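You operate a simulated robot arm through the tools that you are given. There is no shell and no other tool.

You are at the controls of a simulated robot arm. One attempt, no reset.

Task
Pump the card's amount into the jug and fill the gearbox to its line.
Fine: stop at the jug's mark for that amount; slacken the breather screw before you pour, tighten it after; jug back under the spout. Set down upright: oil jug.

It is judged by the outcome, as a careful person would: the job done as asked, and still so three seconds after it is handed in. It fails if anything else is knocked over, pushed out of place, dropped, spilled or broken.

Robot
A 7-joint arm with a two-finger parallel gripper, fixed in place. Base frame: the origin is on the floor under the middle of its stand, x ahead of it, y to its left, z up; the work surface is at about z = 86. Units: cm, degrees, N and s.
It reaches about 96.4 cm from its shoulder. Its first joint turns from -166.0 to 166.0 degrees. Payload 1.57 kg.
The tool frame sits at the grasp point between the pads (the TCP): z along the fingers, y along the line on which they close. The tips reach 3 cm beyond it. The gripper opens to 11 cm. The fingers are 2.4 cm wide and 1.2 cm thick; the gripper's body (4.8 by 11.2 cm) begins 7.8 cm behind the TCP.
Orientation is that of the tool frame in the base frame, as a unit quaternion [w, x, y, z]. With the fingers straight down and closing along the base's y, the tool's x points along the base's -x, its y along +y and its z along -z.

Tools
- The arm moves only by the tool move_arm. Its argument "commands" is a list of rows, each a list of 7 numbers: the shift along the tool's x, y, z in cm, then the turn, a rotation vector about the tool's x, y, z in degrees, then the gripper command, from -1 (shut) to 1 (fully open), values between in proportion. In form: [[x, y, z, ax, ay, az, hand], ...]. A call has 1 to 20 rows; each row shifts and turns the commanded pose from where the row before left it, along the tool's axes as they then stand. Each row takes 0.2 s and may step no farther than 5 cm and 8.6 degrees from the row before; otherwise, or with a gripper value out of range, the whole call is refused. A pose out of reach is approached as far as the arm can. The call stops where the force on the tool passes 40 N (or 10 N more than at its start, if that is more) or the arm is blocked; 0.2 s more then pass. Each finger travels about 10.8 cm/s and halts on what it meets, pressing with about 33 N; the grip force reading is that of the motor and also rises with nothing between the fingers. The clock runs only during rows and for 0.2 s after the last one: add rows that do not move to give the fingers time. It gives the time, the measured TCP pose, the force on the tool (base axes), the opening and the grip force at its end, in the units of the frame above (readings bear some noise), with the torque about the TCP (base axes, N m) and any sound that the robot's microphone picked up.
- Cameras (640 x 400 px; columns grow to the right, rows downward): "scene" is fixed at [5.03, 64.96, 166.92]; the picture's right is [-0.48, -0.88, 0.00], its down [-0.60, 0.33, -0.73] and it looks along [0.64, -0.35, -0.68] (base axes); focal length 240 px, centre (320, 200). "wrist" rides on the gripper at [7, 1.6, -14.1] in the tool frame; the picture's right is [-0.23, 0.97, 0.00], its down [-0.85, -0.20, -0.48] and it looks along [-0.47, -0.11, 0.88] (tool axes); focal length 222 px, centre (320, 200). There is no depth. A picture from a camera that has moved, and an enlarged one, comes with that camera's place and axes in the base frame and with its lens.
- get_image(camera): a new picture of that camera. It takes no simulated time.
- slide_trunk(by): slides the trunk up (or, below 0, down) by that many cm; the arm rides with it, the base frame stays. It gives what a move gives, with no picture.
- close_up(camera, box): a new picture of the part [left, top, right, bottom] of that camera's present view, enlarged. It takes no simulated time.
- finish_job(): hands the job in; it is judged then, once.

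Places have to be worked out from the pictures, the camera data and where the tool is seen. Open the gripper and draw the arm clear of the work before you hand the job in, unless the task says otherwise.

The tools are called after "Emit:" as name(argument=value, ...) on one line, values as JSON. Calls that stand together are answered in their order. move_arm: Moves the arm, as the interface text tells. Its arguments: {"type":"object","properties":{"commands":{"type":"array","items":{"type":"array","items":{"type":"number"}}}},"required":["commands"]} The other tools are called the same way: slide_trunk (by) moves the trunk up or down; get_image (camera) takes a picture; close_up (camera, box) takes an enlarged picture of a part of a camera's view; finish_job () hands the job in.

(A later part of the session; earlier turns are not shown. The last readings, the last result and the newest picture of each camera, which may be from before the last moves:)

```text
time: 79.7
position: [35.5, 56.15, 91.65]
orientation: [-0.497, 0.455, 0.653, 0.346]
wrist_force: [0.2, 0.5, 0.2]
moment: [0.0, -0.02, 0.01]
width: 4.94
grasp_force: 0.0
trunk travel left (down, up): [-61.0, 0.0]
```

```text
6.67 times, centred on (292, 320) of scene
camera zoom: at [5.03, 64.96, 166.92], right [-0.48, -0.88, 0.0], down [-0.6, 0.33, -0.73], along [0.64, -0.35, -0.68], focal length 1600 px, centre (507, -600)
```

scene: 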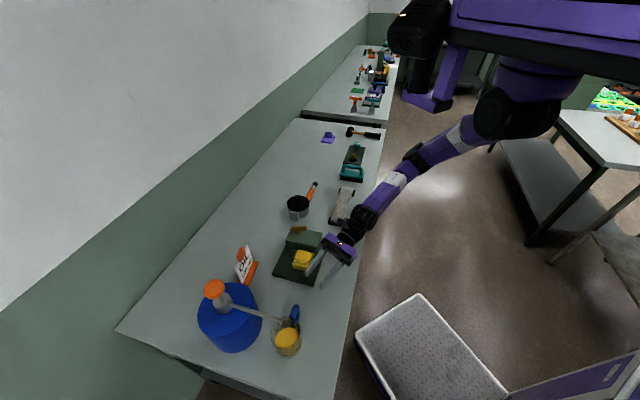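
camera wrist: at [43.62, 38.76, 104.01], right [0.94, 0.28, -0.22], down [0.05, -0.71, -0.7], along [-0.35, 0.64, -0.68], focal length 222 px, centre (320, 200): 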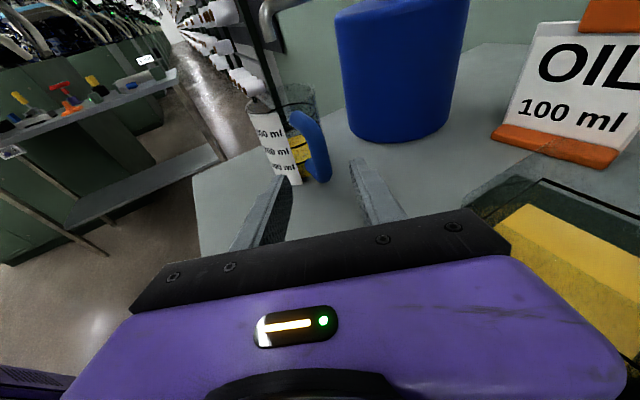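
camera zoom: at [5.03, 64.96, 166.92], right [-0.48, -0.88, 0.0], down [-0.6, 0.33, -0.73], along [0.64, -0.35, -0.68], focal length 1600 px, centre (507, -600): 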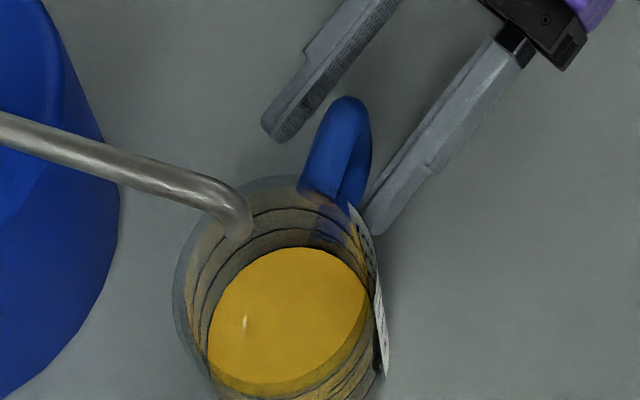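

The fingers straddle the handle, and the bar is slightly beyond the pad centre. I advance 0.6 cm more, then close gently.

Emit:
move_arm(commands=[[0, 0, 0.6, 0, 0, 0, -0.1], [0, 0, 0, 0, 0, 0, -0.4], [0, 0, 0, 0, 0, 0, -0.6], [0, 0, 0, 0, 0, 0, -0.7], [0, 0, 0, 0, 0, 0, -0.7]])

Emit:
close_up(camera="scene", box=[262, 290, 322, 350])

Emit:
close_up(camera="wrist", box=[240, 60, 400, 230])

```text
time: 80.9
position: [35.32, 56.72, 91.54]
orientation: [-0.496, 0.455, 0.653, 0.347]
wrist_force: [0.9, -0.2, -0.1]
moment: [-0.01, 0.05, 0.01]
width: 1.74
grasp_force: 0.7
trunk travel left (down, up): [-61.0, 0.0]
```

```text
6.67 times, centred on (292, 320) of scene
camera zoom: at [5.03, 64.96, 166.92], right [-0.48, -0.88, 0.0], down [-0.6, 0.33, -0.73], along [0.64, -0.35, -0.68], focal length 1600 px, centre (507, -600)
```

zoom: 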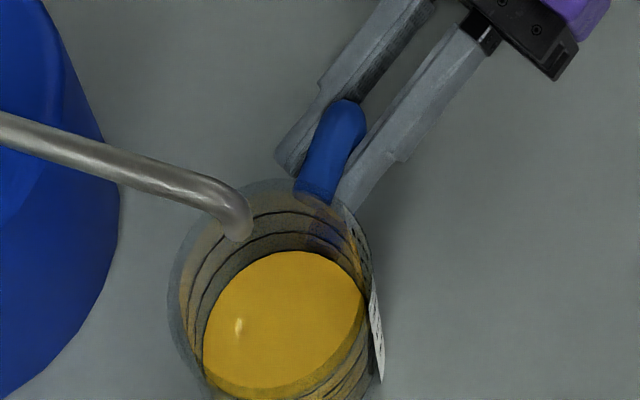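

```text
2.35 times, centred on (320, 145) of wrist
camera zoom: at [40.94, 46.17, 101.96], right [0.93, 0.28, -0.22], down [0.05, -0.71, -0.7], along [-0.35, 0.64, -0.68], focal length 523 px, centre (320, 329)
```

zoom: 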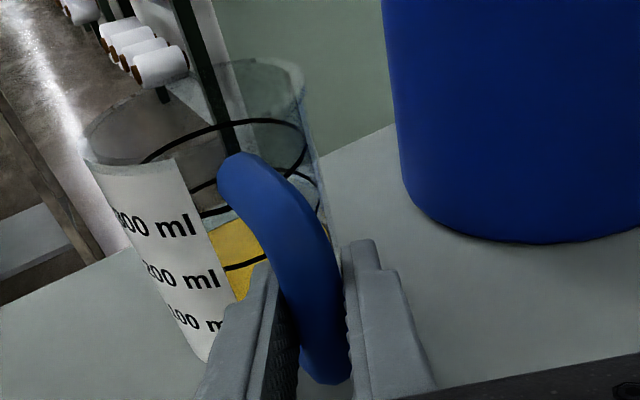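

Emit:
move_arm(commands=[[0, 0, 0, 0, 0, 0, -0.85], [0, 0, 0, 0, 0, 0, -1], [0, 0, 0, 0, 0, 0, -1], [0, 0, 0, 0, 0, 0, -1]])

Emit:
close_up(camera="scene", box=[262, 290, 322, 350])

Emit:
close_up(camera="wrist", box=[240, 60, 400, 230])

```text
time: 81.9
position: [35.25, 56.71, 91.54]
orientation: [-0.497, 0.455, 0.652, 0.347]
wrist_force: [0.9, 0.4, 1.3]
moment: [0.02, 0.01, -0.03]
width: 1.71
grasp_force: 32.2
trunk travel left (down, up): [-61.0, 0.0]
```

```text
6.67 times, centred on (292, 320) of scene
camera zoom: at [5.03, 64.96, 166.92], right [-0.48, -0.88, 0.0], down [-0.6, 0.33, -0.73], along [0.64, -0.35, -0.68], focal length 1600 px, centre (507, -600)
```

zoom: 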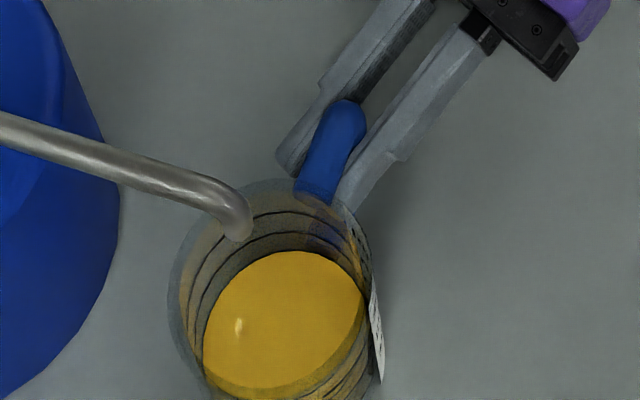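

```text
2.35 times, centred on (320, 145) of wrist
camera zoom: at [40.94, 46.16, 101.96], right [0.93, 0.28, -0.22], down [0.05, -0.71, -0.7], along [-0.35, 0.64, -0.68], focal length 523 px, centre (320, 329)
```

zoom: 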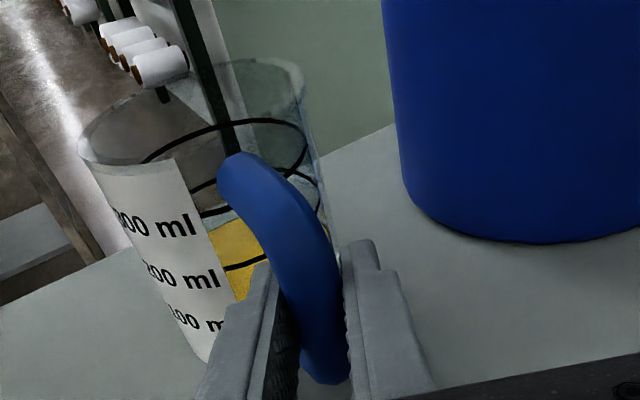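

Firm grip on the handle (32 N, width 1.71). Lifting just 1.5 cm straight up — the spout is only about 4 cm above the rim — and checking the hold.

Emit:
move_arm(commands=[[0.24, 0, -0.065, 0, 0, 0, -1], [0.48, 0, -0.13, 0, 0, 0, -1], [0.48, 0, -0.13, 0, 0, 0, -1], [0.24, 0, -0.065, 0, 0, 0, -1], [0, 0, 0, 0, 0, 0, -1]])

Emit:
close_up(camera="wrist", box=[230, 40, 390, 230])

Emit:
close_up(camera="scene", box=[250, 280, 330, 365])

```text
time: 83.1
position: [35.39, 56.55, 93.0]
orientation: [-0.497, 0.454, 0.653, 0.346]
wrist_force: [-0.4, 0.1, -1.0]
moment: [-0.12, -0.12, -0.01]
width: 1.71
grasp_force: 32.4
trunk travel left (down, up): [-61.0, 0.0]
```

```text
2.11 times, centred on (310, 135) of wrist
camera zoom: at [40.89, 46.04, 103.47], right [0.93, 0.28, -0.22], down [0.05, -0.71, -0.7], along [-0.35, 0.64, -0.68], focal length 468 px, centre (341, 337)
```

zoom: 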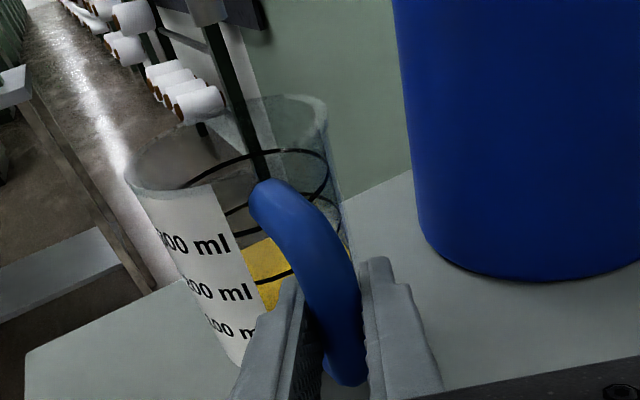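

```text
4.71 times, centred on (290, 322) of scene
camera zoom: at [5.03, 64.96, 166.92], right [-0.48, -0.88, 0.0], down [-0.6, 0.33, -0.73], along [0.64, -0.35, -0.68], focal length 1129 px, centre (461, -376)
```

zoom: 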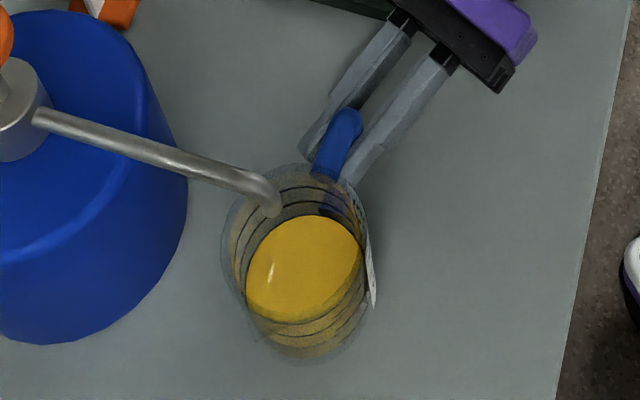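

The jug is up and level. Backing out along the hand's direction to clear the spout, at gentle speed.

Emit:
move_arm(commands=[[-0.26, 0, -0.97, 0, 0, 0, -1], [-0.52, 0, -1.93, 0, 0, 0, -1], [-0.52, 0, -1.93, 0, 0, 0, -1], [-0.52, 0, -1.93, 0, 0, 0, -1], [-0.52, 0, -1.93, 0, 0, 0, -1], [-0.26, 0, -0.97, 0, 0, 0, -1], [0, 0, 0, 0, 0, 0, -1]])

Emit:
get_image(camera="scene")

Emit:
close_up(camera="scene", box=[250, 215, 380, 370])

```text
time: 84.7
position: [38.72, 47.06, 92.98]
orientation: [-0.497, 0.455, 0.652, 0.347]
wrist_force: [0.8, 1.3, -2.0]
moment: [-0.1, -0.08, -0.07]
width: 1.71
grasp_force: 32.0
trunk travel left (down, up): [-61.0, 0.0]
```

```text
taken
```

scene: 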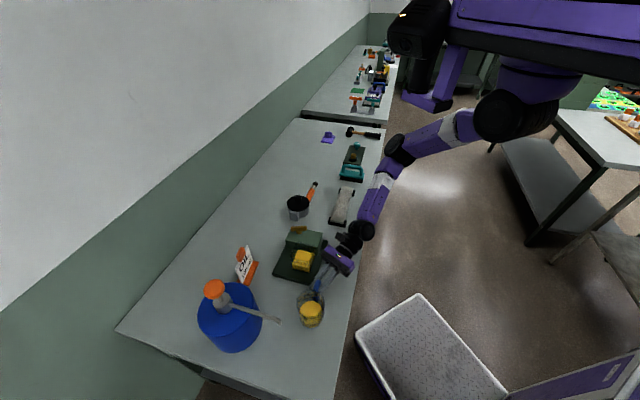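

```text
2.58 times, centred on (315, 292) of scene
camera zoom: at [5.03, 64.96, 166.92], right [-0.48, -0.88, 0.0], down [-0.6, 0.33, -0.73], along [0.64, -0.35, -0.68], focal length 619 px, centre (333, -39)
```

zoom: 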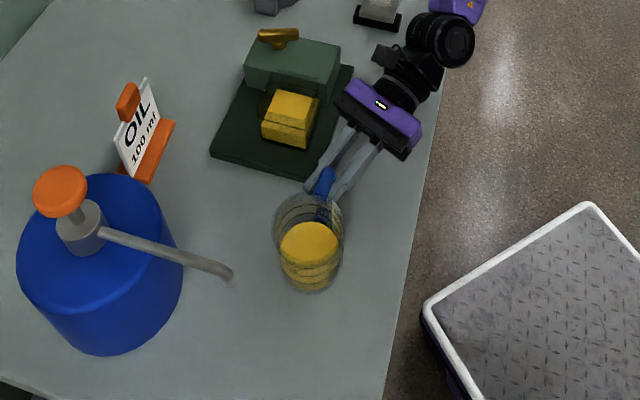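

The jug is clear of the spout, upright, oil steady. Lifting straight up to z≈111 so the tilted jug will clear the well, housing and T-bar.

Emit:
move_arm(commands=[[1.45, 0, -0.39, 0, 0, 0, -1], [2.41, 0, -0.66, 0, 0, 0, -1], [2.89, 0, -0.79, 0, 0, 0, -1], [2.89, 0, -0.79, 0, 0, 0, -1], [2.89, 0, -0.79, 0, 0, 0, -1], [2.41, 0, -0.66, 0, 0, 0, -1], [1.45, 0, -0.39, 0, 0, 0, -1], [0.96, 0, -0.26, 0, 0, 0, -1], [0, 0, 0, 0, 0, 0, -1]])

Emit:
get_image(camera="scene")

Emit:
get_image(camera="wrist")

```text
time: 86.7
position: [38.73, 47.22, 110.93]
orientation: [-0.497, 0.455, 0.653, 0.347]
wrist_force: [-0.6, -0.5, -1.7]
moment: [-0.12, -0.09, 0.01]
width: 1.73
grasp_force: 32.0
trunk travel left (down, up): [-61.0, 0.0]
```

```text
taken
```

scene: 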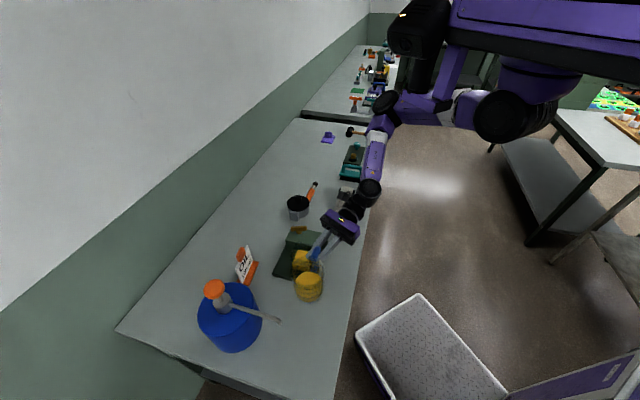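

```text
taken
camera wrist: at [44.34, 36.71, 121.35], right [0.93, 0.28, -0.22], down [0.05, -0.71, -0.7], along [-0.35, 0.64, -0.68], focal length 222 px, centre (320, 200)
```

wrist: 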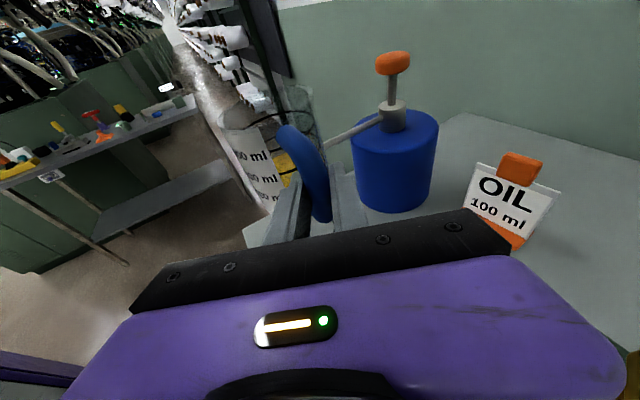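

Held securely. Now I move over toward the gearbox while tilting gradually: first half, to about 34°, well short of the pouring angle.

Emit:
move_arm(commands=[[-0.31, 1.22, -1.15, -0.536, -4.384, -1.953, -1], [-0.44, 1.22, -1.11, -0.536, -4.384, -1.953, -1], [-0.57, 1.21, -1.06, -0.536, -4.384, -1.953, -1], [-0.69, 1.2, -1.0, -0.536, -4.384, -1.953, -1], [-0.8, 1.18, -0.93, -0.536, -4.384, -1.953, -1], [-0.91, 1.16, -0.85, -0.536, -4.384, -1.953, -1], [-1.01, 1.14, -0.77, -0.536, -4.384, -1.953, -1], [0, 0, 0, 0, 0, 0, -1]])

Emit:
get_image(camera="scene")

Emit:
get_image(camera="wrist")

```text
time: 88.5
position: [49.55, 42.15, 110.85]
orientation: [-0.247, 0.467, 0.797, 0.292]
wrist_force: [0.2, 0.8, -2.7]
moment: [-0.07, -0.05, -0.03]
width: 1.72
grasp_force: 32.3
trunk travel left (down, up): [-61.0, 0.0]
```

```text
taken
```

scene: 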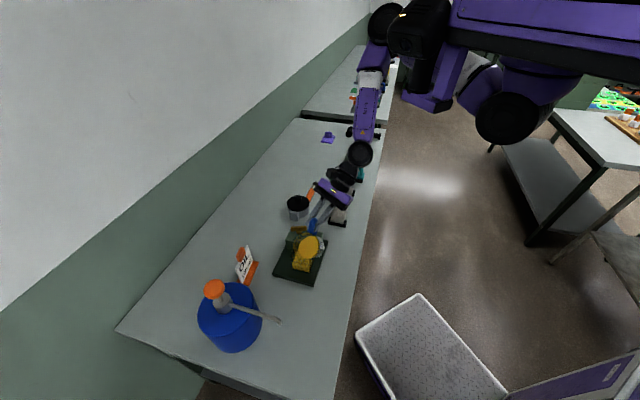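

```text
taken
camera wrist: at [49.74, 37.23, 125.93], right [0.97, 0.25, 0.08], down [0.26, -0.92, -0.28], along [0.0, 0.29, -0.96], focal length 222 px, centre (320, 200)
```

wrist: 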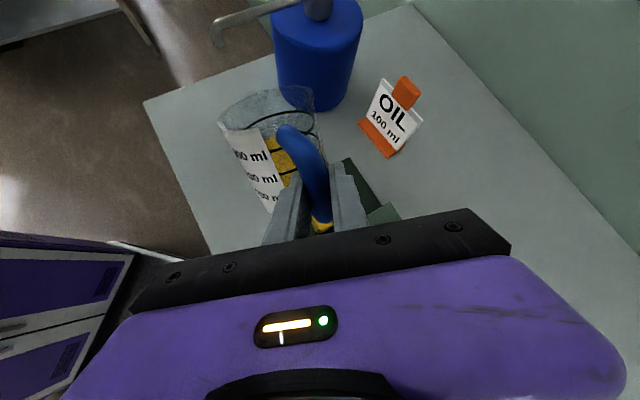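

Emit:
close_up(camera="scene", box=[270, 0, 550, 280])

Emit:
close_up(camera="scene", box=[255, 180, 375, 300])

```text
1.43 times, centred on (410, 140) of scene
camera zoom: at [5.03, 64.96, 166.92], right [-0.48, -0.88, 0.0], down [-0.6, 0.33, -0.73], along [0.64, -0.35, -0.68], focal length 343 px, centre (191, 286)
```

zoom: 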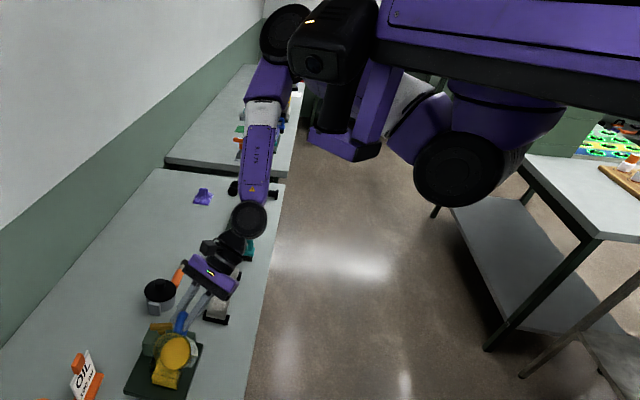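

```text
3.33 times, centred on (315, 240) of scene
camera zoom: at [5.03, 64.96, 166.92], right [-0.48, -0.88, 0.0], down [-0.6, 0.33, -0.73], along [0.64, -0.35, -0.68], focal length 800 px, centre (337, 67)
```

zoom: 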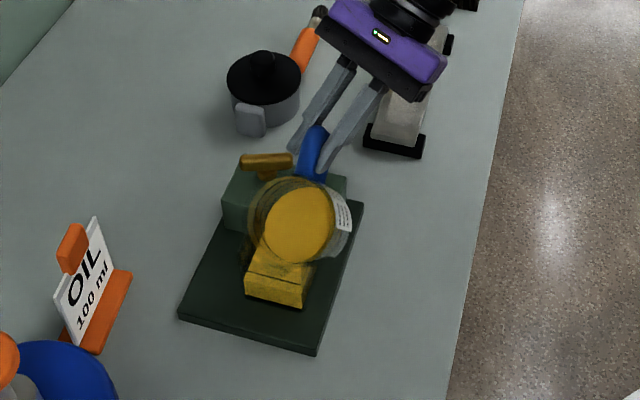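

On track. Continuing to about 58°, which should bring the lip over the well while still just short of pouring.

Emit:
move_arm(commands=[[-1.1, 1.13, -0.68, -0.536, -4.384, -1.953, -1], [-1.19, 1.1, -0.58, -0.536, -4.384, -1.953, -1], [-1.27, 1.06, -0.48, -0.536, -4.384, -1.953, -1], [-1.33, 1.02, -0.37, -0.536, -4.384, -1.953, -1], [0, 0, 0, 0, 0, 0, -1]])

Emit:
get_image(camera="wrist")

Emit:
close_up(camera="scene", box=[255, 180, 375, 300])

Emit:
close_up(camera="scene", box=[270, 0, 550, 280])

```text
time: 89.7
position: [55.05, 39.23, 109.73]
orientation: [-0.105, 0.46, 0.849, 0.237]
wrist_force: [0.4, -1.1, -2.7]
moment: [-0.02, -0.05, -0.02]
width: 1.71
grasp_force: 32.3
trunk travel left (down, up): [-61.0, 0.0]
```

```text
taken
camera wrist: at [51.97, 38.06, 125.19], right [0.94, 0.29, 0.21], down [0.29, -0.96, 0.01], along [0.2, 0.05, -0.98], focal length 222 px, centre (320, 200)
```

wrist: 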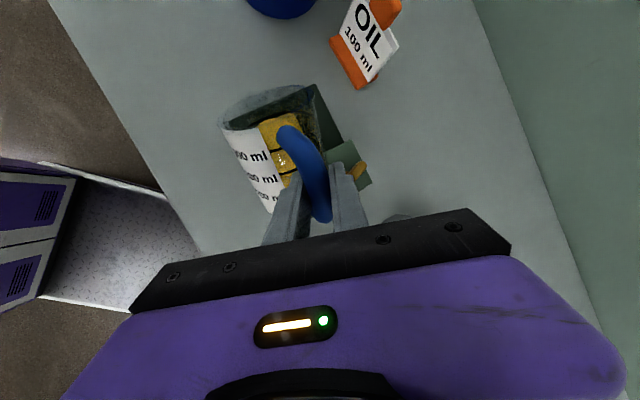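

```text
3.33 times, centred on (315, 240) of scene
camera zoom: at [5.03, 64.96, 166.92], right [-0.48, -0.88, 0.0], down [-0.6, 0.33, -0.73], along [0.64, -0.35, -0.68], focal length 800 px, centre (337, 67)
```

zoom: 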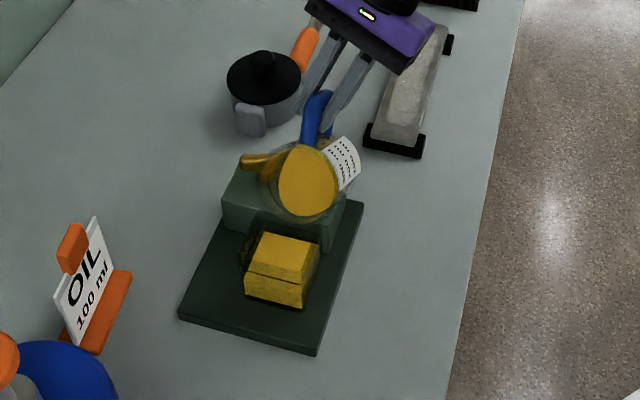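

```text
1.43 times, centred on (410, 140) of scene
camera zoom: at [5.03, 64.96, 166.92], right [-0.48, -0.88, 0.0], down [-0.6, 0.33, -0.73], along [0.64, -0.35, -0.68], focal length 343 px, centre (191, 286)
```

zoom: 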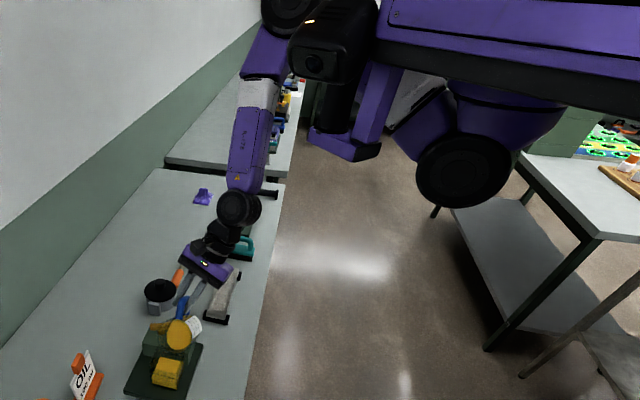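

Emit:
move_arm(commands=[[0, 0, 0, 0, 0, 0, -1], [0, 0, 0, 0, 0, 0, -1]])

```text
time: 90.3
position: [54.85, 39.21, 109.73]
orientation: [-0.105, 0.459, 0.85, 0.236]
wrist_force: [-0.5, 0.1, -1.8]
moment: [-0.05, -0.05, -0.02]
width: 1.74
grasp_force: 32.4
trunk travel left (down, up): [-61.0, 0.0]
```

Emit:
move_arm(commands=[[-1.39, 0.96, -0.25, -0.536, -4.384, -1.953, -1], [0, 0, 0, 0, 0, 0, -1]])

Emit:
close_up(camera="scene", box=[265, 190, 345, 280])

Emit:
get_image(camera="scene")

```text
time: 90.9
position: [56.47, 38.3, 109.07]
orientation: [-0.067, 0.454, 0.861, 0.221]
wrist_force: [-1.0, 0.1, -2.0]
moment: [-0.06, -0.05, 0.0]
width: 1.7
grasp_force: 32.1
trunk travel left (down, up): [-61.0, 0.0]
```

```text
4.44 times, centred on (305, 235) of scene
camera zoom: at [5.03, 64.96, 166.92], right [-0.48, -0.88, 0.0], down [-0.6, 0.33, -0.73], along [0.64, -0.35, -0.68], focal length 1066 px, centre (387, 44)
```

zoom: 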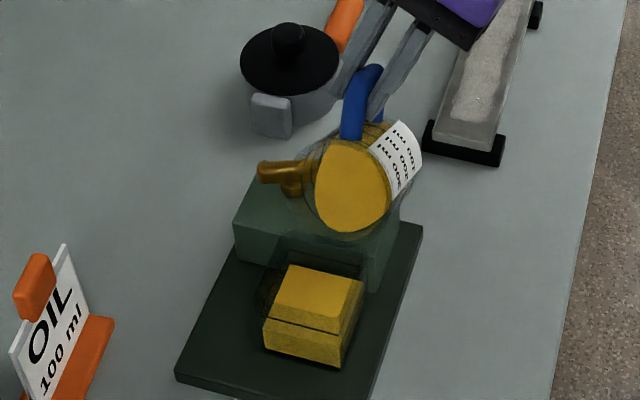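

```text
taken
```

scene: 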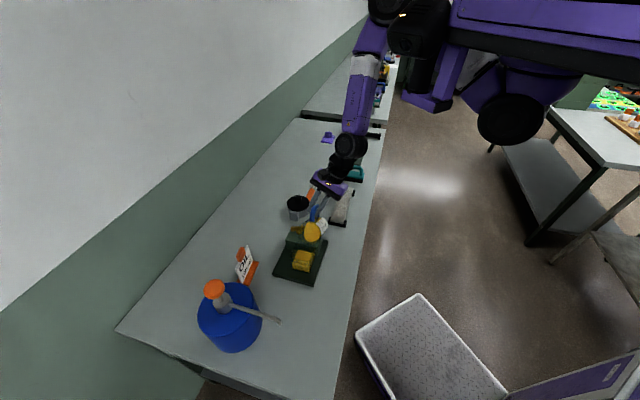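

Tracking is sagging by about 2 cm in height, probably near a wrist singularity. Nothing is touching. I'll nudge upward and see if it follows before tilting further.

Emit:
move_arm(commands=[[0.32, 0.32, -0.9, 0, 0, 0, -1], [0.16, 0.16, -0.45, 0, 0, 0, -1], [0, 0, 0, 0, 0, 0, -1]])

Emit:
close_up(camera="scene", box=[350, 0, 550, 150])

```text
time: 91.7
position: [56.22, 38.47, 110.89]
orientation: [-0.068, 0.453, 0.861, 0.221]
wrist_force: [1.0, -0.8, -2.1]
moment: [-0.02, -0.08, 0.01]
width: 1.72
grasp_force: 32.4
trunk travel left (down, up): [-61.0, 0.0]
```

```text
2.67 times, centred on (450, 75) of scene
camera zoom: at [5.03, 64.96, 166.92], right [-0.48, -0.88, 0.0], down [-0.6, 0.33, -0.73], along [0.64, -0.35, -0.68], focal length 640 px, centre (-27, 533)
```

zoom: 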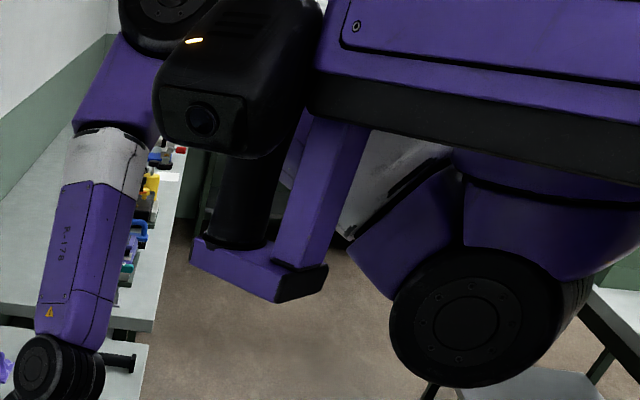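

It follows fine. Now I'll check where the lip is relative to the well.

Emit:
close_up(camera="scene", box=[275, 205, 335, 280])

Emit:
close_up(camera="wrist", box=[190, 60, 400, 240])

```text
5.33 times, centred on (305, 242) of scene
camera zoom: at [5.03, 64.96, 166.92], right [-0.48, -0.88, 0.0], down [-0.6, 0.33, -0.73], along [0.64, -0.35, -0.68], focal length 1280 px, centre (400, -27)
```

zoom: 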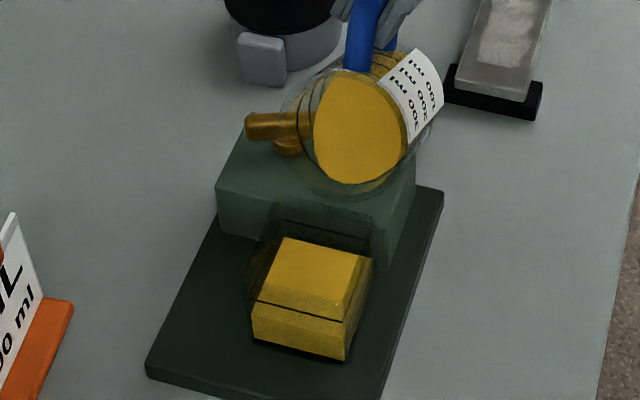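

```text
2.22 times, centred on (295, 150) of wrist
camera zoom: at [52.34, 38.23, 126.19], right [0.92, 0.31, 0.24], down [0.29, -0.95, 0.09], along [0.26, -0.01, -0.97], focal length 494 px, centre (376, 311)
```

zoom: 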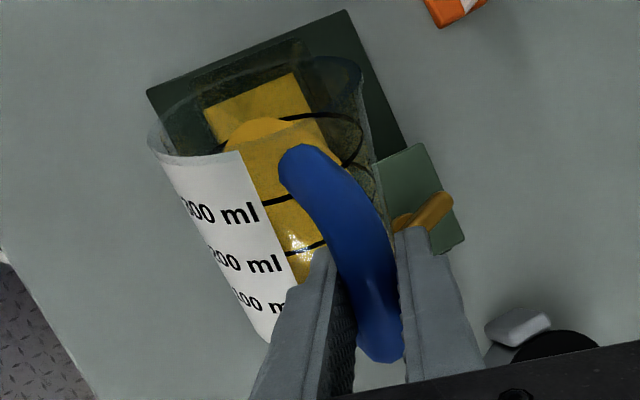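

Emit:
close_up(camera="scene", box=[295, 214, 325, 248])

Emit:
close_up(camera="wrist", box=[240, 75, 370, 165])

```text
11.76 times, centred on (310, 231) of scene
camera zoom: at [5.03, 64.96, 166.92], right [-0.48, -0.88, 0.0], down [-0.6, 0.33, -0.73], along [0.64, -0.35, -0.68], focal length 2823 px, centre (438, -165)
```

zoom: 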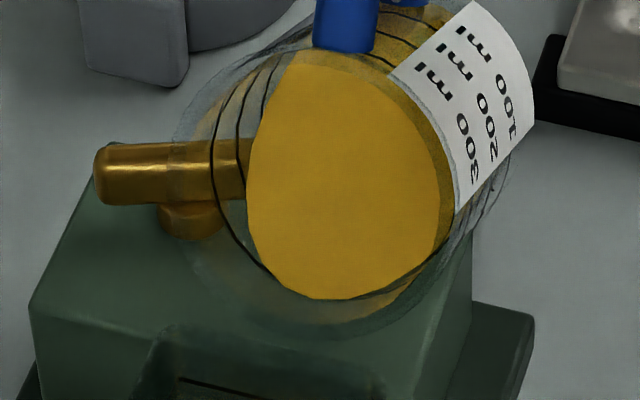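

```text
4.44 times, centred on (305, 120) of wrist
camera zoom: at [52.34, 38.23, 126.19], right [0.92, 0.31, 0.24], down [0.29, -0.95, 0.09], along [0.26, -0.01, -0.97], focal length 987 px, centre (387, 556)
```

zoom: 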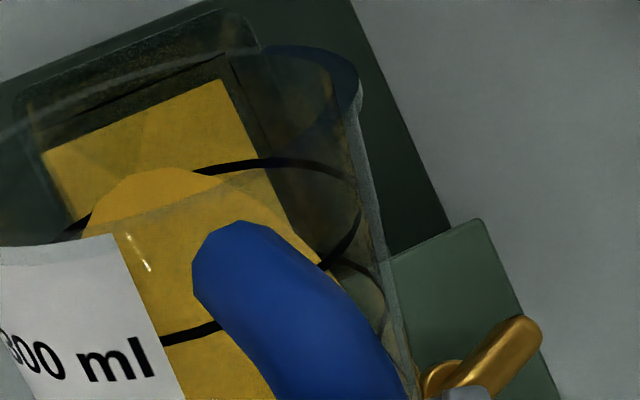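

The lip is at about e2 = 66.7, near the edge of the well opening (66 to 72.4). I'll raise slightly for T-bar clearance and shift 2.2 cm along +e2 to centre it.

Emit:
move_arm(commands=[[0.25, 0.26, -0.72, 0, 0, 0, -1], [0.25, 0.26, -0.72, 0, 0, 0, -1], [0.09, 0.7, 0.28, 0, 0, 0, -1], [0.09, 0.7, 0.28, 0, 0, 0, -1], [0.09, 0.7, 0.28, 0, 0, 0, -1], [0, 0, 0, 0, 0, 0, -1]])

Emit:
close_up(camera="scene", box=[280, 210, 330, 272])

Emit:
close_up(camera="wrist", box=[190, 60, 400, 240])

```text
time: 93.1
position: [57.89, 40.2, 113.11]
orientation: [-0.071, 0.456, 0.858, 0.226]
wrist_force: [-0.4, 0.3, -0.9]
moment: [-0.04, -0.08, 0.0]
width: 1.73
grasp_force: 31.8
trunk travel left (down, up): [-61.0, 0.0]
```

```text
6.45 times, centred on (305, 241) of scene
camera zoom: at [5.03, 64.96, 166.92], right [-0.48, -0.88, 0.0], down [-0.6, 0.33, -0.73], along [0.64, -0.35, -0.68], focal length 1548 px, centre (417, -64)
```

zoom: 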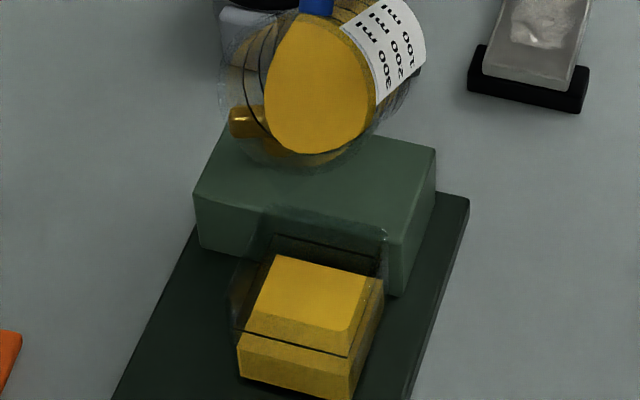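

```text
2.22 times, centred on (295, 150) of wrist
camera zoom: at [54.08, 39.85, 128.35], right [0.92, 0.3, 0.24], down [0.29, -0.95, 0.08], along [0.25, 0.0, -0.97], focal length 494 px, centre (376, 311)
```

zoom: 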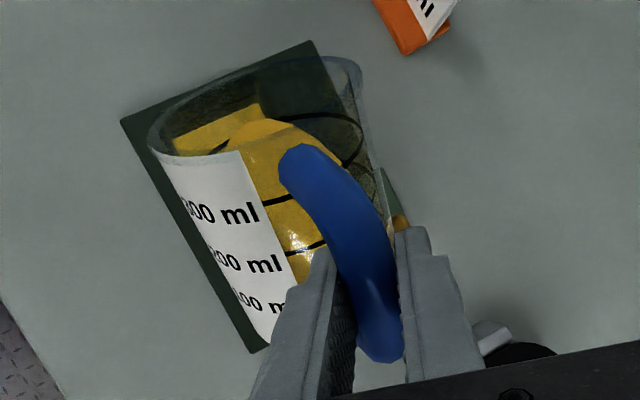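

The lip is now centred over the well at about (−3.5, 69.4). I'll tilt in small 3° steps, shifting to keep the lip in place, and watch for flow.

Emit:
move_arm(commands=[[0.46, -0.11, 0.12, -0.333, -2.72, -1.21, -1], [0.5, -0.11, 0.1, -0.333, -2.72, -1.21, -1], [0, 0, 0, 0, 0, 0, -1]])

Emit:
close_up(camera="scene", box=[280, 210, 330, 272])

Emit:
close_up(camera="wrist", box=[190, 60, 400, 240])

```text
time: 93.9
position: [57.19, 40.81, 112.99]
orientation: [-0.021, 0.449, 0.868, 0.211]
wrist_force: [-0.2, 0.8, -1.8]
moment: [-0.02, -0.05, 0.01]
width: 1.71
grasp_force: 32.3
trunk travel left (down, up): [-61.0, 0.0]
```

```text
6.45 times, centred on (305, 241) of scene
camera zoom: at [5.03, 64.96, 166.92], right [-0.48, -0.88, 0.0], down [-0.6, 0.33, -0.73], along [0.64, -0.35, -0.68], focal length 1548 px, centre (417, -64)
```

zoom: 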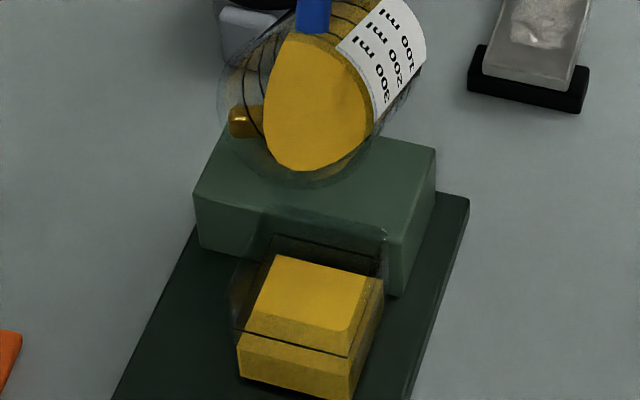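

```text
2.22 times, centred on (295, 150) of wrist
camera zoom: at [52.26, 41.64, 127.95], right [0.9, 0.32, 0.29], down [0.28, -0.94, 0.17], along [0.33, -0.08, -0.94], focal length 494 px, centre (376, 311)
```

zoom: 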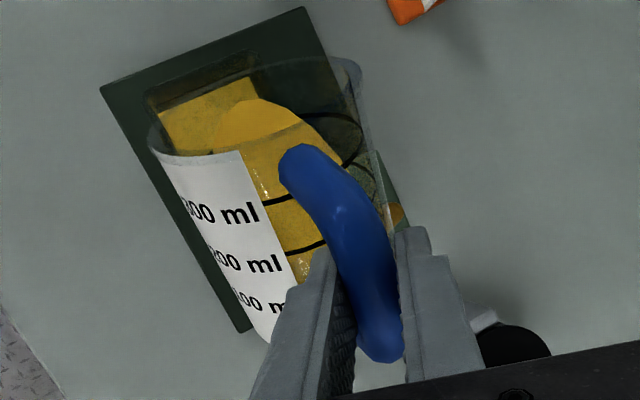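

Emit:
move_arm(commands=[[0.53, -0.1, 0.08, -0.333, -2.72, -1.21, -1], [0, 0, 0, 0, 0, 0, -1]])

Emit:
close_up(camera="scene", box=[280, 210, 330, 272])

```text
time: 94.5
position: [57.01, 41.21, 113.06]
orientation: [0.005, 0.443, 0.873, 0.202]
wrist_force: [1.2, -0.1, -2.0]
moment: [-0.01, -0.02, -0.01]
width: 1.69
grasp_force: 31.7
trunk travel left (down, up): [-61.0, 0.0]
```

```text
6.45 times, centred on (305, 241) of scene
camera zoom: at [5.03, 64.96, 166.92], right [-0.48, -0.88, 0.0], down [-0.6, 0.33, -0.73], along [0.64, -0.35, -0.68], focal length 1548 px, centre (417, -64)
```

zoom: 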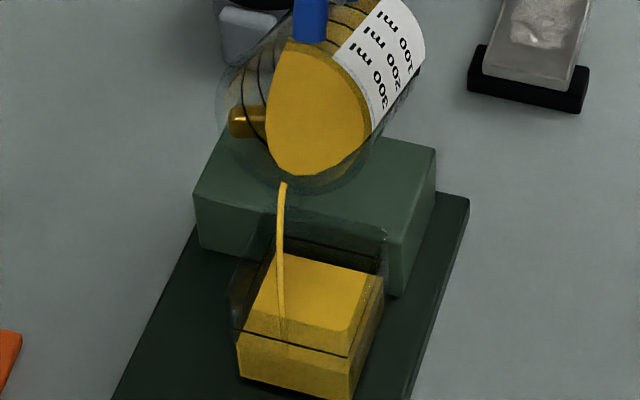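

Pouring has started, and the stream lands near the well's front edge (e1≈−0.8). I shift 2 cm back so it falls in the middle.

Emit:
move_arm(commands=[[-0.98, 0.16, -0.1, 0, 0, 0, -1], [-0.98, 0.16, -0.1, 0, 0, 0, -1]])

Emit:
close_up(camera="scene", box=[280, 210, 330, 272])

Emit:
close_up(camera="scene", box=[288, 240, 320, 276])

```text
time: 95.1
position: [57.99, 39.72, 112.61]
orientation: [0.005, 0.439, 0.876, 0.199]
wrist_force: [0.2, 0.3, -1.2]
moment: [-0.02, -0.03, -0.02]
width: 1.74
grasp_force: 32.2
trunk travel left (down, up): [-61.0, 0.0]
```

```text
6.45 times, centred on (305, 241) of scene
camera zoom: at [5.03, 64.96, 166.92], right [-0.48, -0.88, 0.0], down [-0.6, 0.33, -0.73], along [0.64, -0.35, -0.68], focal length 1548 px, centre (417, -64)
```

zoom: 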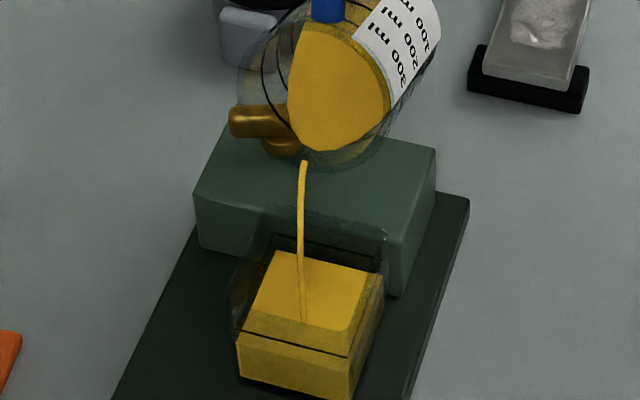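

```text
11.11 times, centred on (304, 258) of scene
camera zoom: at [5.03, 64.96, 166.92], right [-0.48, -0.88, 0.0], down [-0.6, 0.33, -0.73], along [0.64, -0.35, -0.68], focal length 2666 px, centre (498, -444)
```

zoom: 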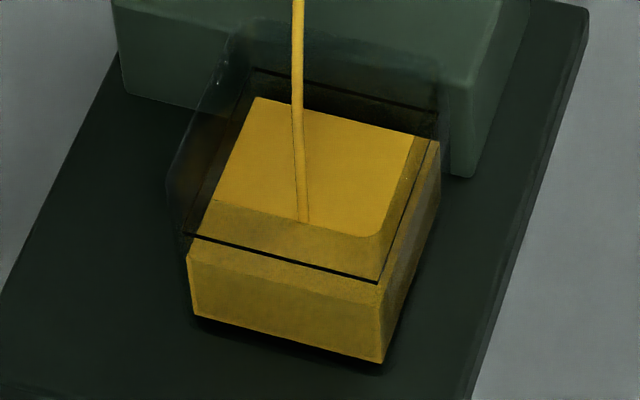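

The stream now lands mid-well and the gearbox level is rising. Holding this tilt briefly and watching both levels.

Emit:
move_arm(commands=[[0, 0, 0, 0, 0, 0, -1], [0, 0, 0, 0, 0, 0, -1]])

Emit:
close_up(camera="scene", box=[288, 240, 320, 276])

Emit:
close_up(camera="scene", box=[280, 210, 330, 272])

```text
time: 95.7
position: [58.19, 39.76, 112.86]
orientation: [0.005, 0.441, 0.875, 0.201]
wrist_force: [0.0, -0.1, -2.6]
moment: [-0.04, -0.02, 0.01]
width: 1.72
grasp_force: 31.9
trunk travel left (down, up): [-61.0, 0.0]
```

```text
11.11 times, centred on (304, 258) of scene
camera zoom: at [5.03, 64.96, 166.92], right [-0.48, -0.88, 0.0], down [-0.6, 0.33, -0.73], along [0.64, -0.35, -0.68], focal length 2666 px, centre (498, -444)
```

zoom: 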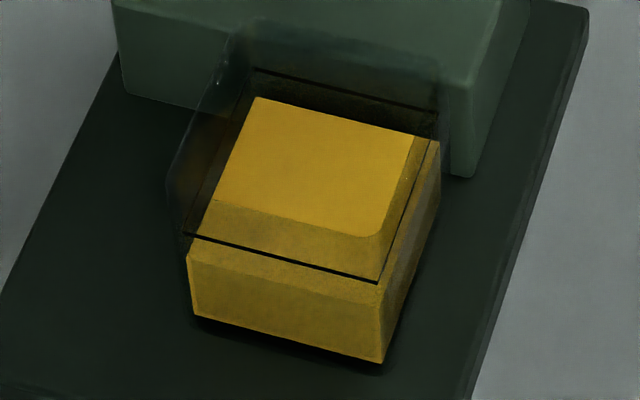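

```text
6.45 times, centred on (305, 241) of scene
camera zoom: at [5.03, 64.96, 166.92], right [-0.48, -0.88, 0.0], down [-0.6, 0.33, -0.73], along [0.64, -0.35, -0.68], focal length 1548 px, centre (417, -64)
```

zoom: 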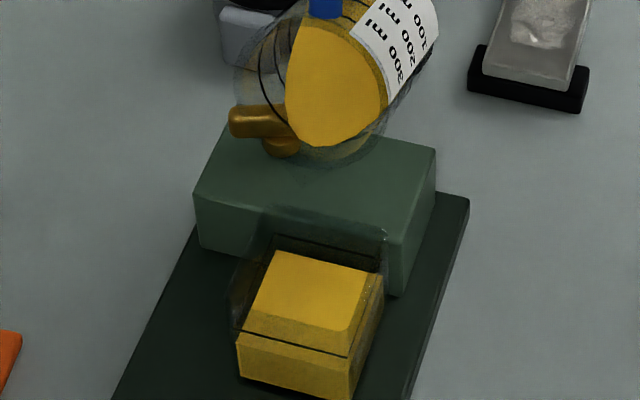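

Flow paused as the jug level dropped to the lip. Next 3° step, keeping the lip in place.

Emit:
move_arm(commands=[[0.56, -0.09, 0.06, -0.333, -2.72, -1.21, -1], [0, 0, 0, 0, 0, 0, -1], [0, 0, 0, 0, 0, 0, -1]])

Emit:
close_up(camera="scene", box=[288, 240, 320, 276])

Emit:
close_up(camera="scene", box=[280, 210, 330, 272])

```text
time: 96.5
position: [57.99, 40.14, 112.88]
orientation: [0.029, 0.439, 0.877, 0.193]
wrist_force: [-1.6, 0.3, -1.8]
moment: [-0.02, -0.02, 0.02]
width: 1.71
grasp_force: 32.4
trunk travel left (down, up): [-61.0, 0.0]
```

```text
11.11 times, centred on (304, 258) of scene
camera zoom: at [5.03, 64.96, 166.92], right [-0.48, -0.88, 0.0], down [-0.6, 0.33, -0.73], along [0.64, -0.35, -0.68], focal length 2666 px, centre (498, -444)
```

zoom: 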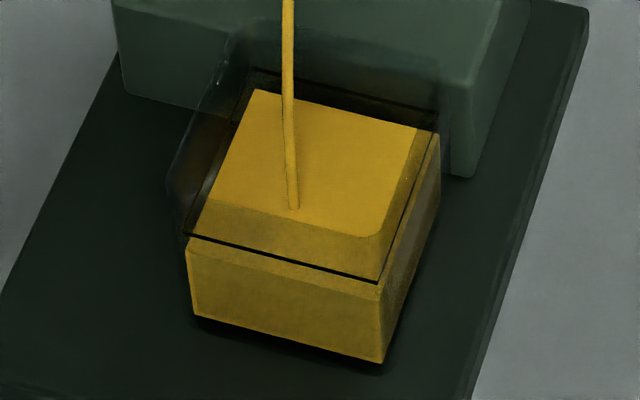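

```text
6.45 times, centred on (305, 241) of scene
camera zoom: at [5.03, 64.96, 166.92], right [-0.48, -0.88, 0.0], down [-0.6, 0.33, -0.73], along [0.64, -0.35, -0.68], focal length 1548 px, centre (417, -64)
```

zoom: 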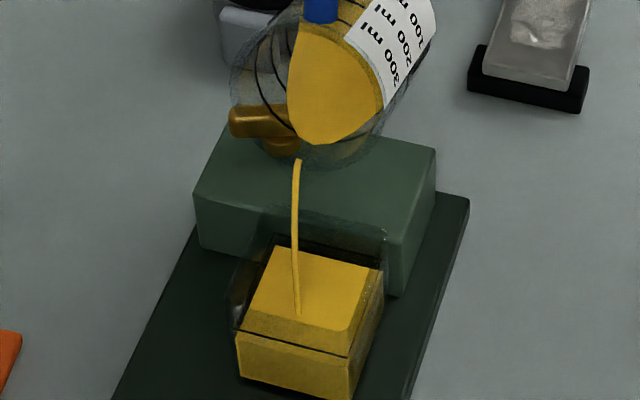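

The gearbox level is about halfway to its line. Holding to let this step's flow finish before the next.

Emit:
move_arm(commands=[[0, 0, 0, 0, 0, 0, -1], [0, 0, 0, 0, 0, 0, -1]])

Emit:
close_up(camera="scene", box=[288, 240, 320, 276])

Emit:
close_up(camera="wrist", box=[190, 60, 400, 240])

```text
time: 97.1
position: [58.01, 40.17, 112.84]
orientation: [0.03, 0.437, 0.878, 0.193]
wrist_force: [-0.6, 0.5, -2.1]
moment: [-0.02, 0.0, -0.02]
width: 1.68
grasp_force: 32.0
trunk travel left (down, up): [-61.0, 0.0]
```

```text
11.11 times, centred on (304, 258) of scene
camera zoom: at [5.03, 64.96, 166.92], right [-0.48, -0.88, 0.0], down [-0.6, 0.33, -0.73], along [0.64, -0.35, -0.68], focal length 2666 px, centre (498, -444)
```

zoom: 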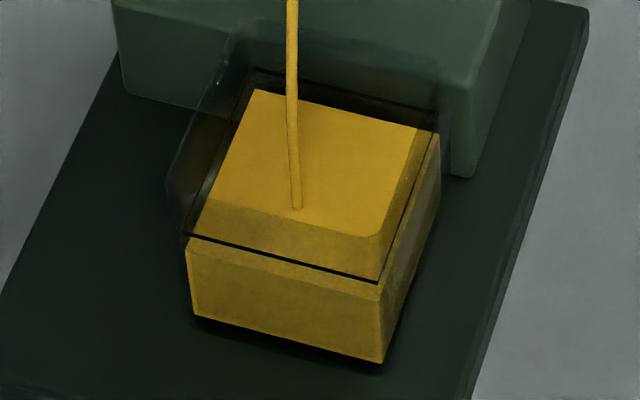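

```text
2.22 times, centred on (295, 150) of wrist
camera zoom: at [51.74, 42.04, 127.31], right [0.88, 0.35, 0.33], down [0.27, -0.92, 0.27], along [0.4, -0.15, -0.91], focal length 494 px, centre (376, 311)
```

zoom: 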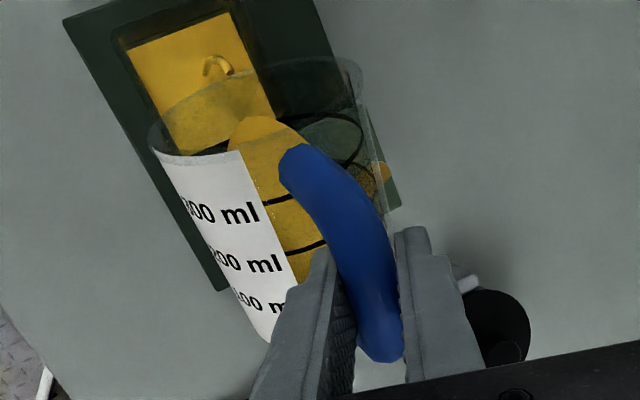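

Emit:
move_arm(commands=[[0.38, -0.06, 0.04, -0.222, -1.814, -0.808, -1], [0, 0, 0, 0, 0, 0, -1], [0, 0, 0, 0, 0, 0, -1]])

Emit:
close_up(camera="scene", box=[288, 240, 320, 276])

```text
time: 97.9
position: [57.79, 40.38, 113.11]
orientation: [0.047, 0.434, 0.879, 0.189]
wrist_force: [-0.5, 0.2, -1.0]
moment: [0.0, -0.03, -0.02]
width: 1.74
grasp_force: 32.3
trunk travel left (down, up): [-61.0, 0.0]
```

```text
11.11 times, centred on (304, 258) of scene
camera zoom: at [5.03, 64.96, 166.92], right [-0.48, -0.88, 0.0], down [-0.6, 0.33, -0.73], along [0.64, -0.35, -0.68], focal length 2666 px, centre (498, -444)
```

zoom: 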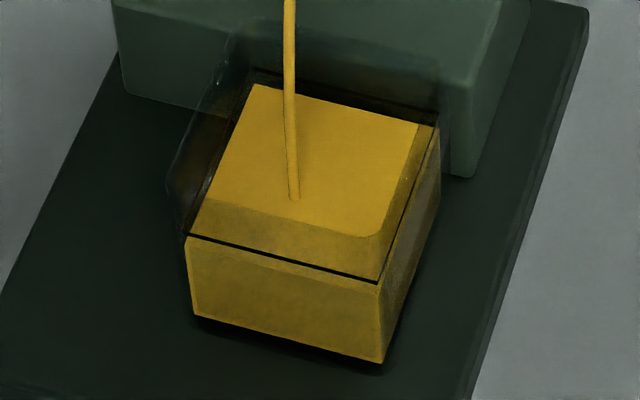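

Emit:
move_arm(commands=[[0, 0, 0, 0, 0, 0, -1], [0, 0, 0, 0, 0, 0, -1]])

Emit:
close_up(camera="scene", box=[292, 242, 312, 264])

Emit:
close_up(camera="wrist", box=[220, 50, 340, 140])

```text
time: 98.5
position: [57.67, 40.4, 112.89]
orientation: [0.047, 0.433, 0.88, 0.188]
wrist_force: [-0.2, 0.5, -1.1]
moment: [0.0, 0.01, -0.04]
width: 1.71
grasp_force: 31.5
trunk travel left (down, up): [-61.0, 0.0]
```

```text
16.00 times, centred on (302, 253) of scene
camera zoom: at [5.03, 64.96, 166.92], right [-0.48, -0.88, 0.0], down [-0.6, 0.33, -0.73], along [0.64, -0.35, -0.68], focal length 3839 px, centre (608, -648)
```

zoom: 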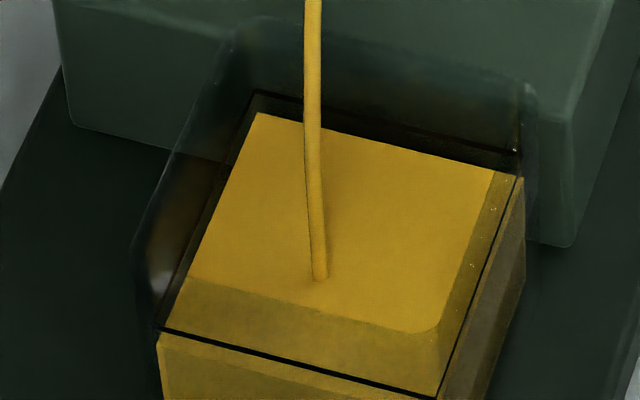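

```text
4.44 times, centred on (280, 95) of wrist
camera zoom: at [51.16, 42.61, 127.18], right [0.87, 0.36, 0.34], down [0.26, -0.92, 0.3], along [0.42, -0.17, -0.89], focal length 987 px, centre (498, 667)
```

zoom: 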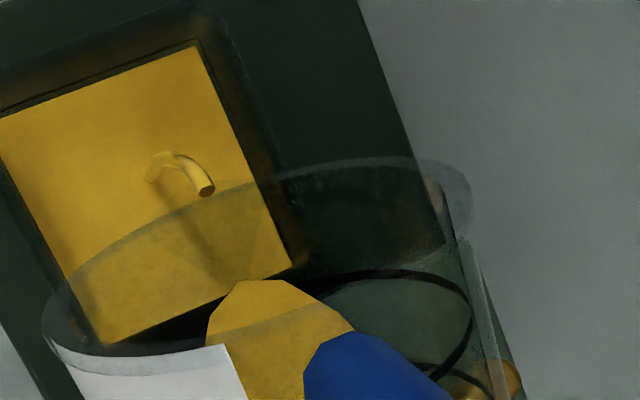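

The views are clear now: the oil is roughly 0.6 cm below the line. Continuing with a smaller 1.5° step.

Emit:
move_arm(commands=[[0.29, -0.04, 0.02, -0.167, -1.36, -0.606, -1], [0, 0, 0, 0, 0, 0, -1], [0, 0, 0, 0, 0, 0, -1], [0, 0, 0, 0, 0, 0, -1]])

Emit:
close_up(camera="scene", box=[292, 242, 312, 264])

Emit:
close_up(camera="scene", box=[280, 210, 330, 272])

```text
time: 99.5
position: [57.71, 40.65, 113.28]
orientation: [0.062, 0.43, 0.881, 0.186]
wrist_force: [-0.2, -0.9, -1.8]
moment: [-0.02, 0.02, -0.02]
width: 1.73
grasp_force: 31.9
trunk travel left (down, up): [-61.0, 0.0]
```

```text
16.00 times, centred on (302, 253) of scene
camera zoom: at [5.03, 64.96, 166.92], right [-0.48, -0.88, 0.0], down [-0.6, 0.33, -0.73], along [0.64, -0.35, -0.68], focal length 3839 px, centre (608, -648)
```

zoom: 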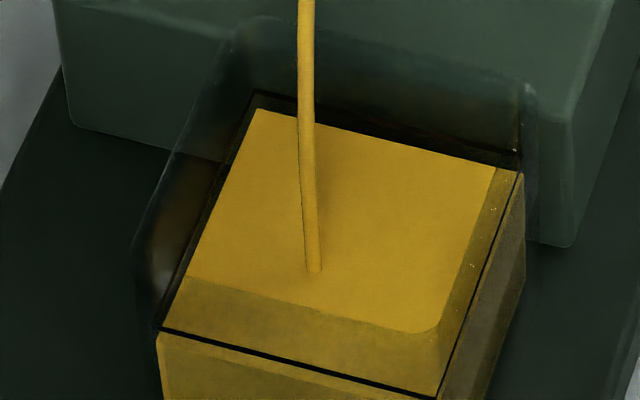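

```text
6.45 times, centred on (305, 241) of scene
camera zoom: at [5.03, 64.96, 166.92], right [-0.48, -0.88, 0.0], down [-0.6, 0.33, -0.73], along [0.64, -0.35, -0.68], focal length 1548 px, centre (417, -64)
```

zoom: 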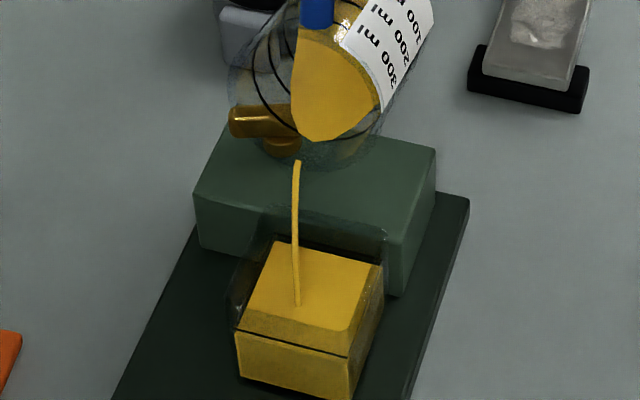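

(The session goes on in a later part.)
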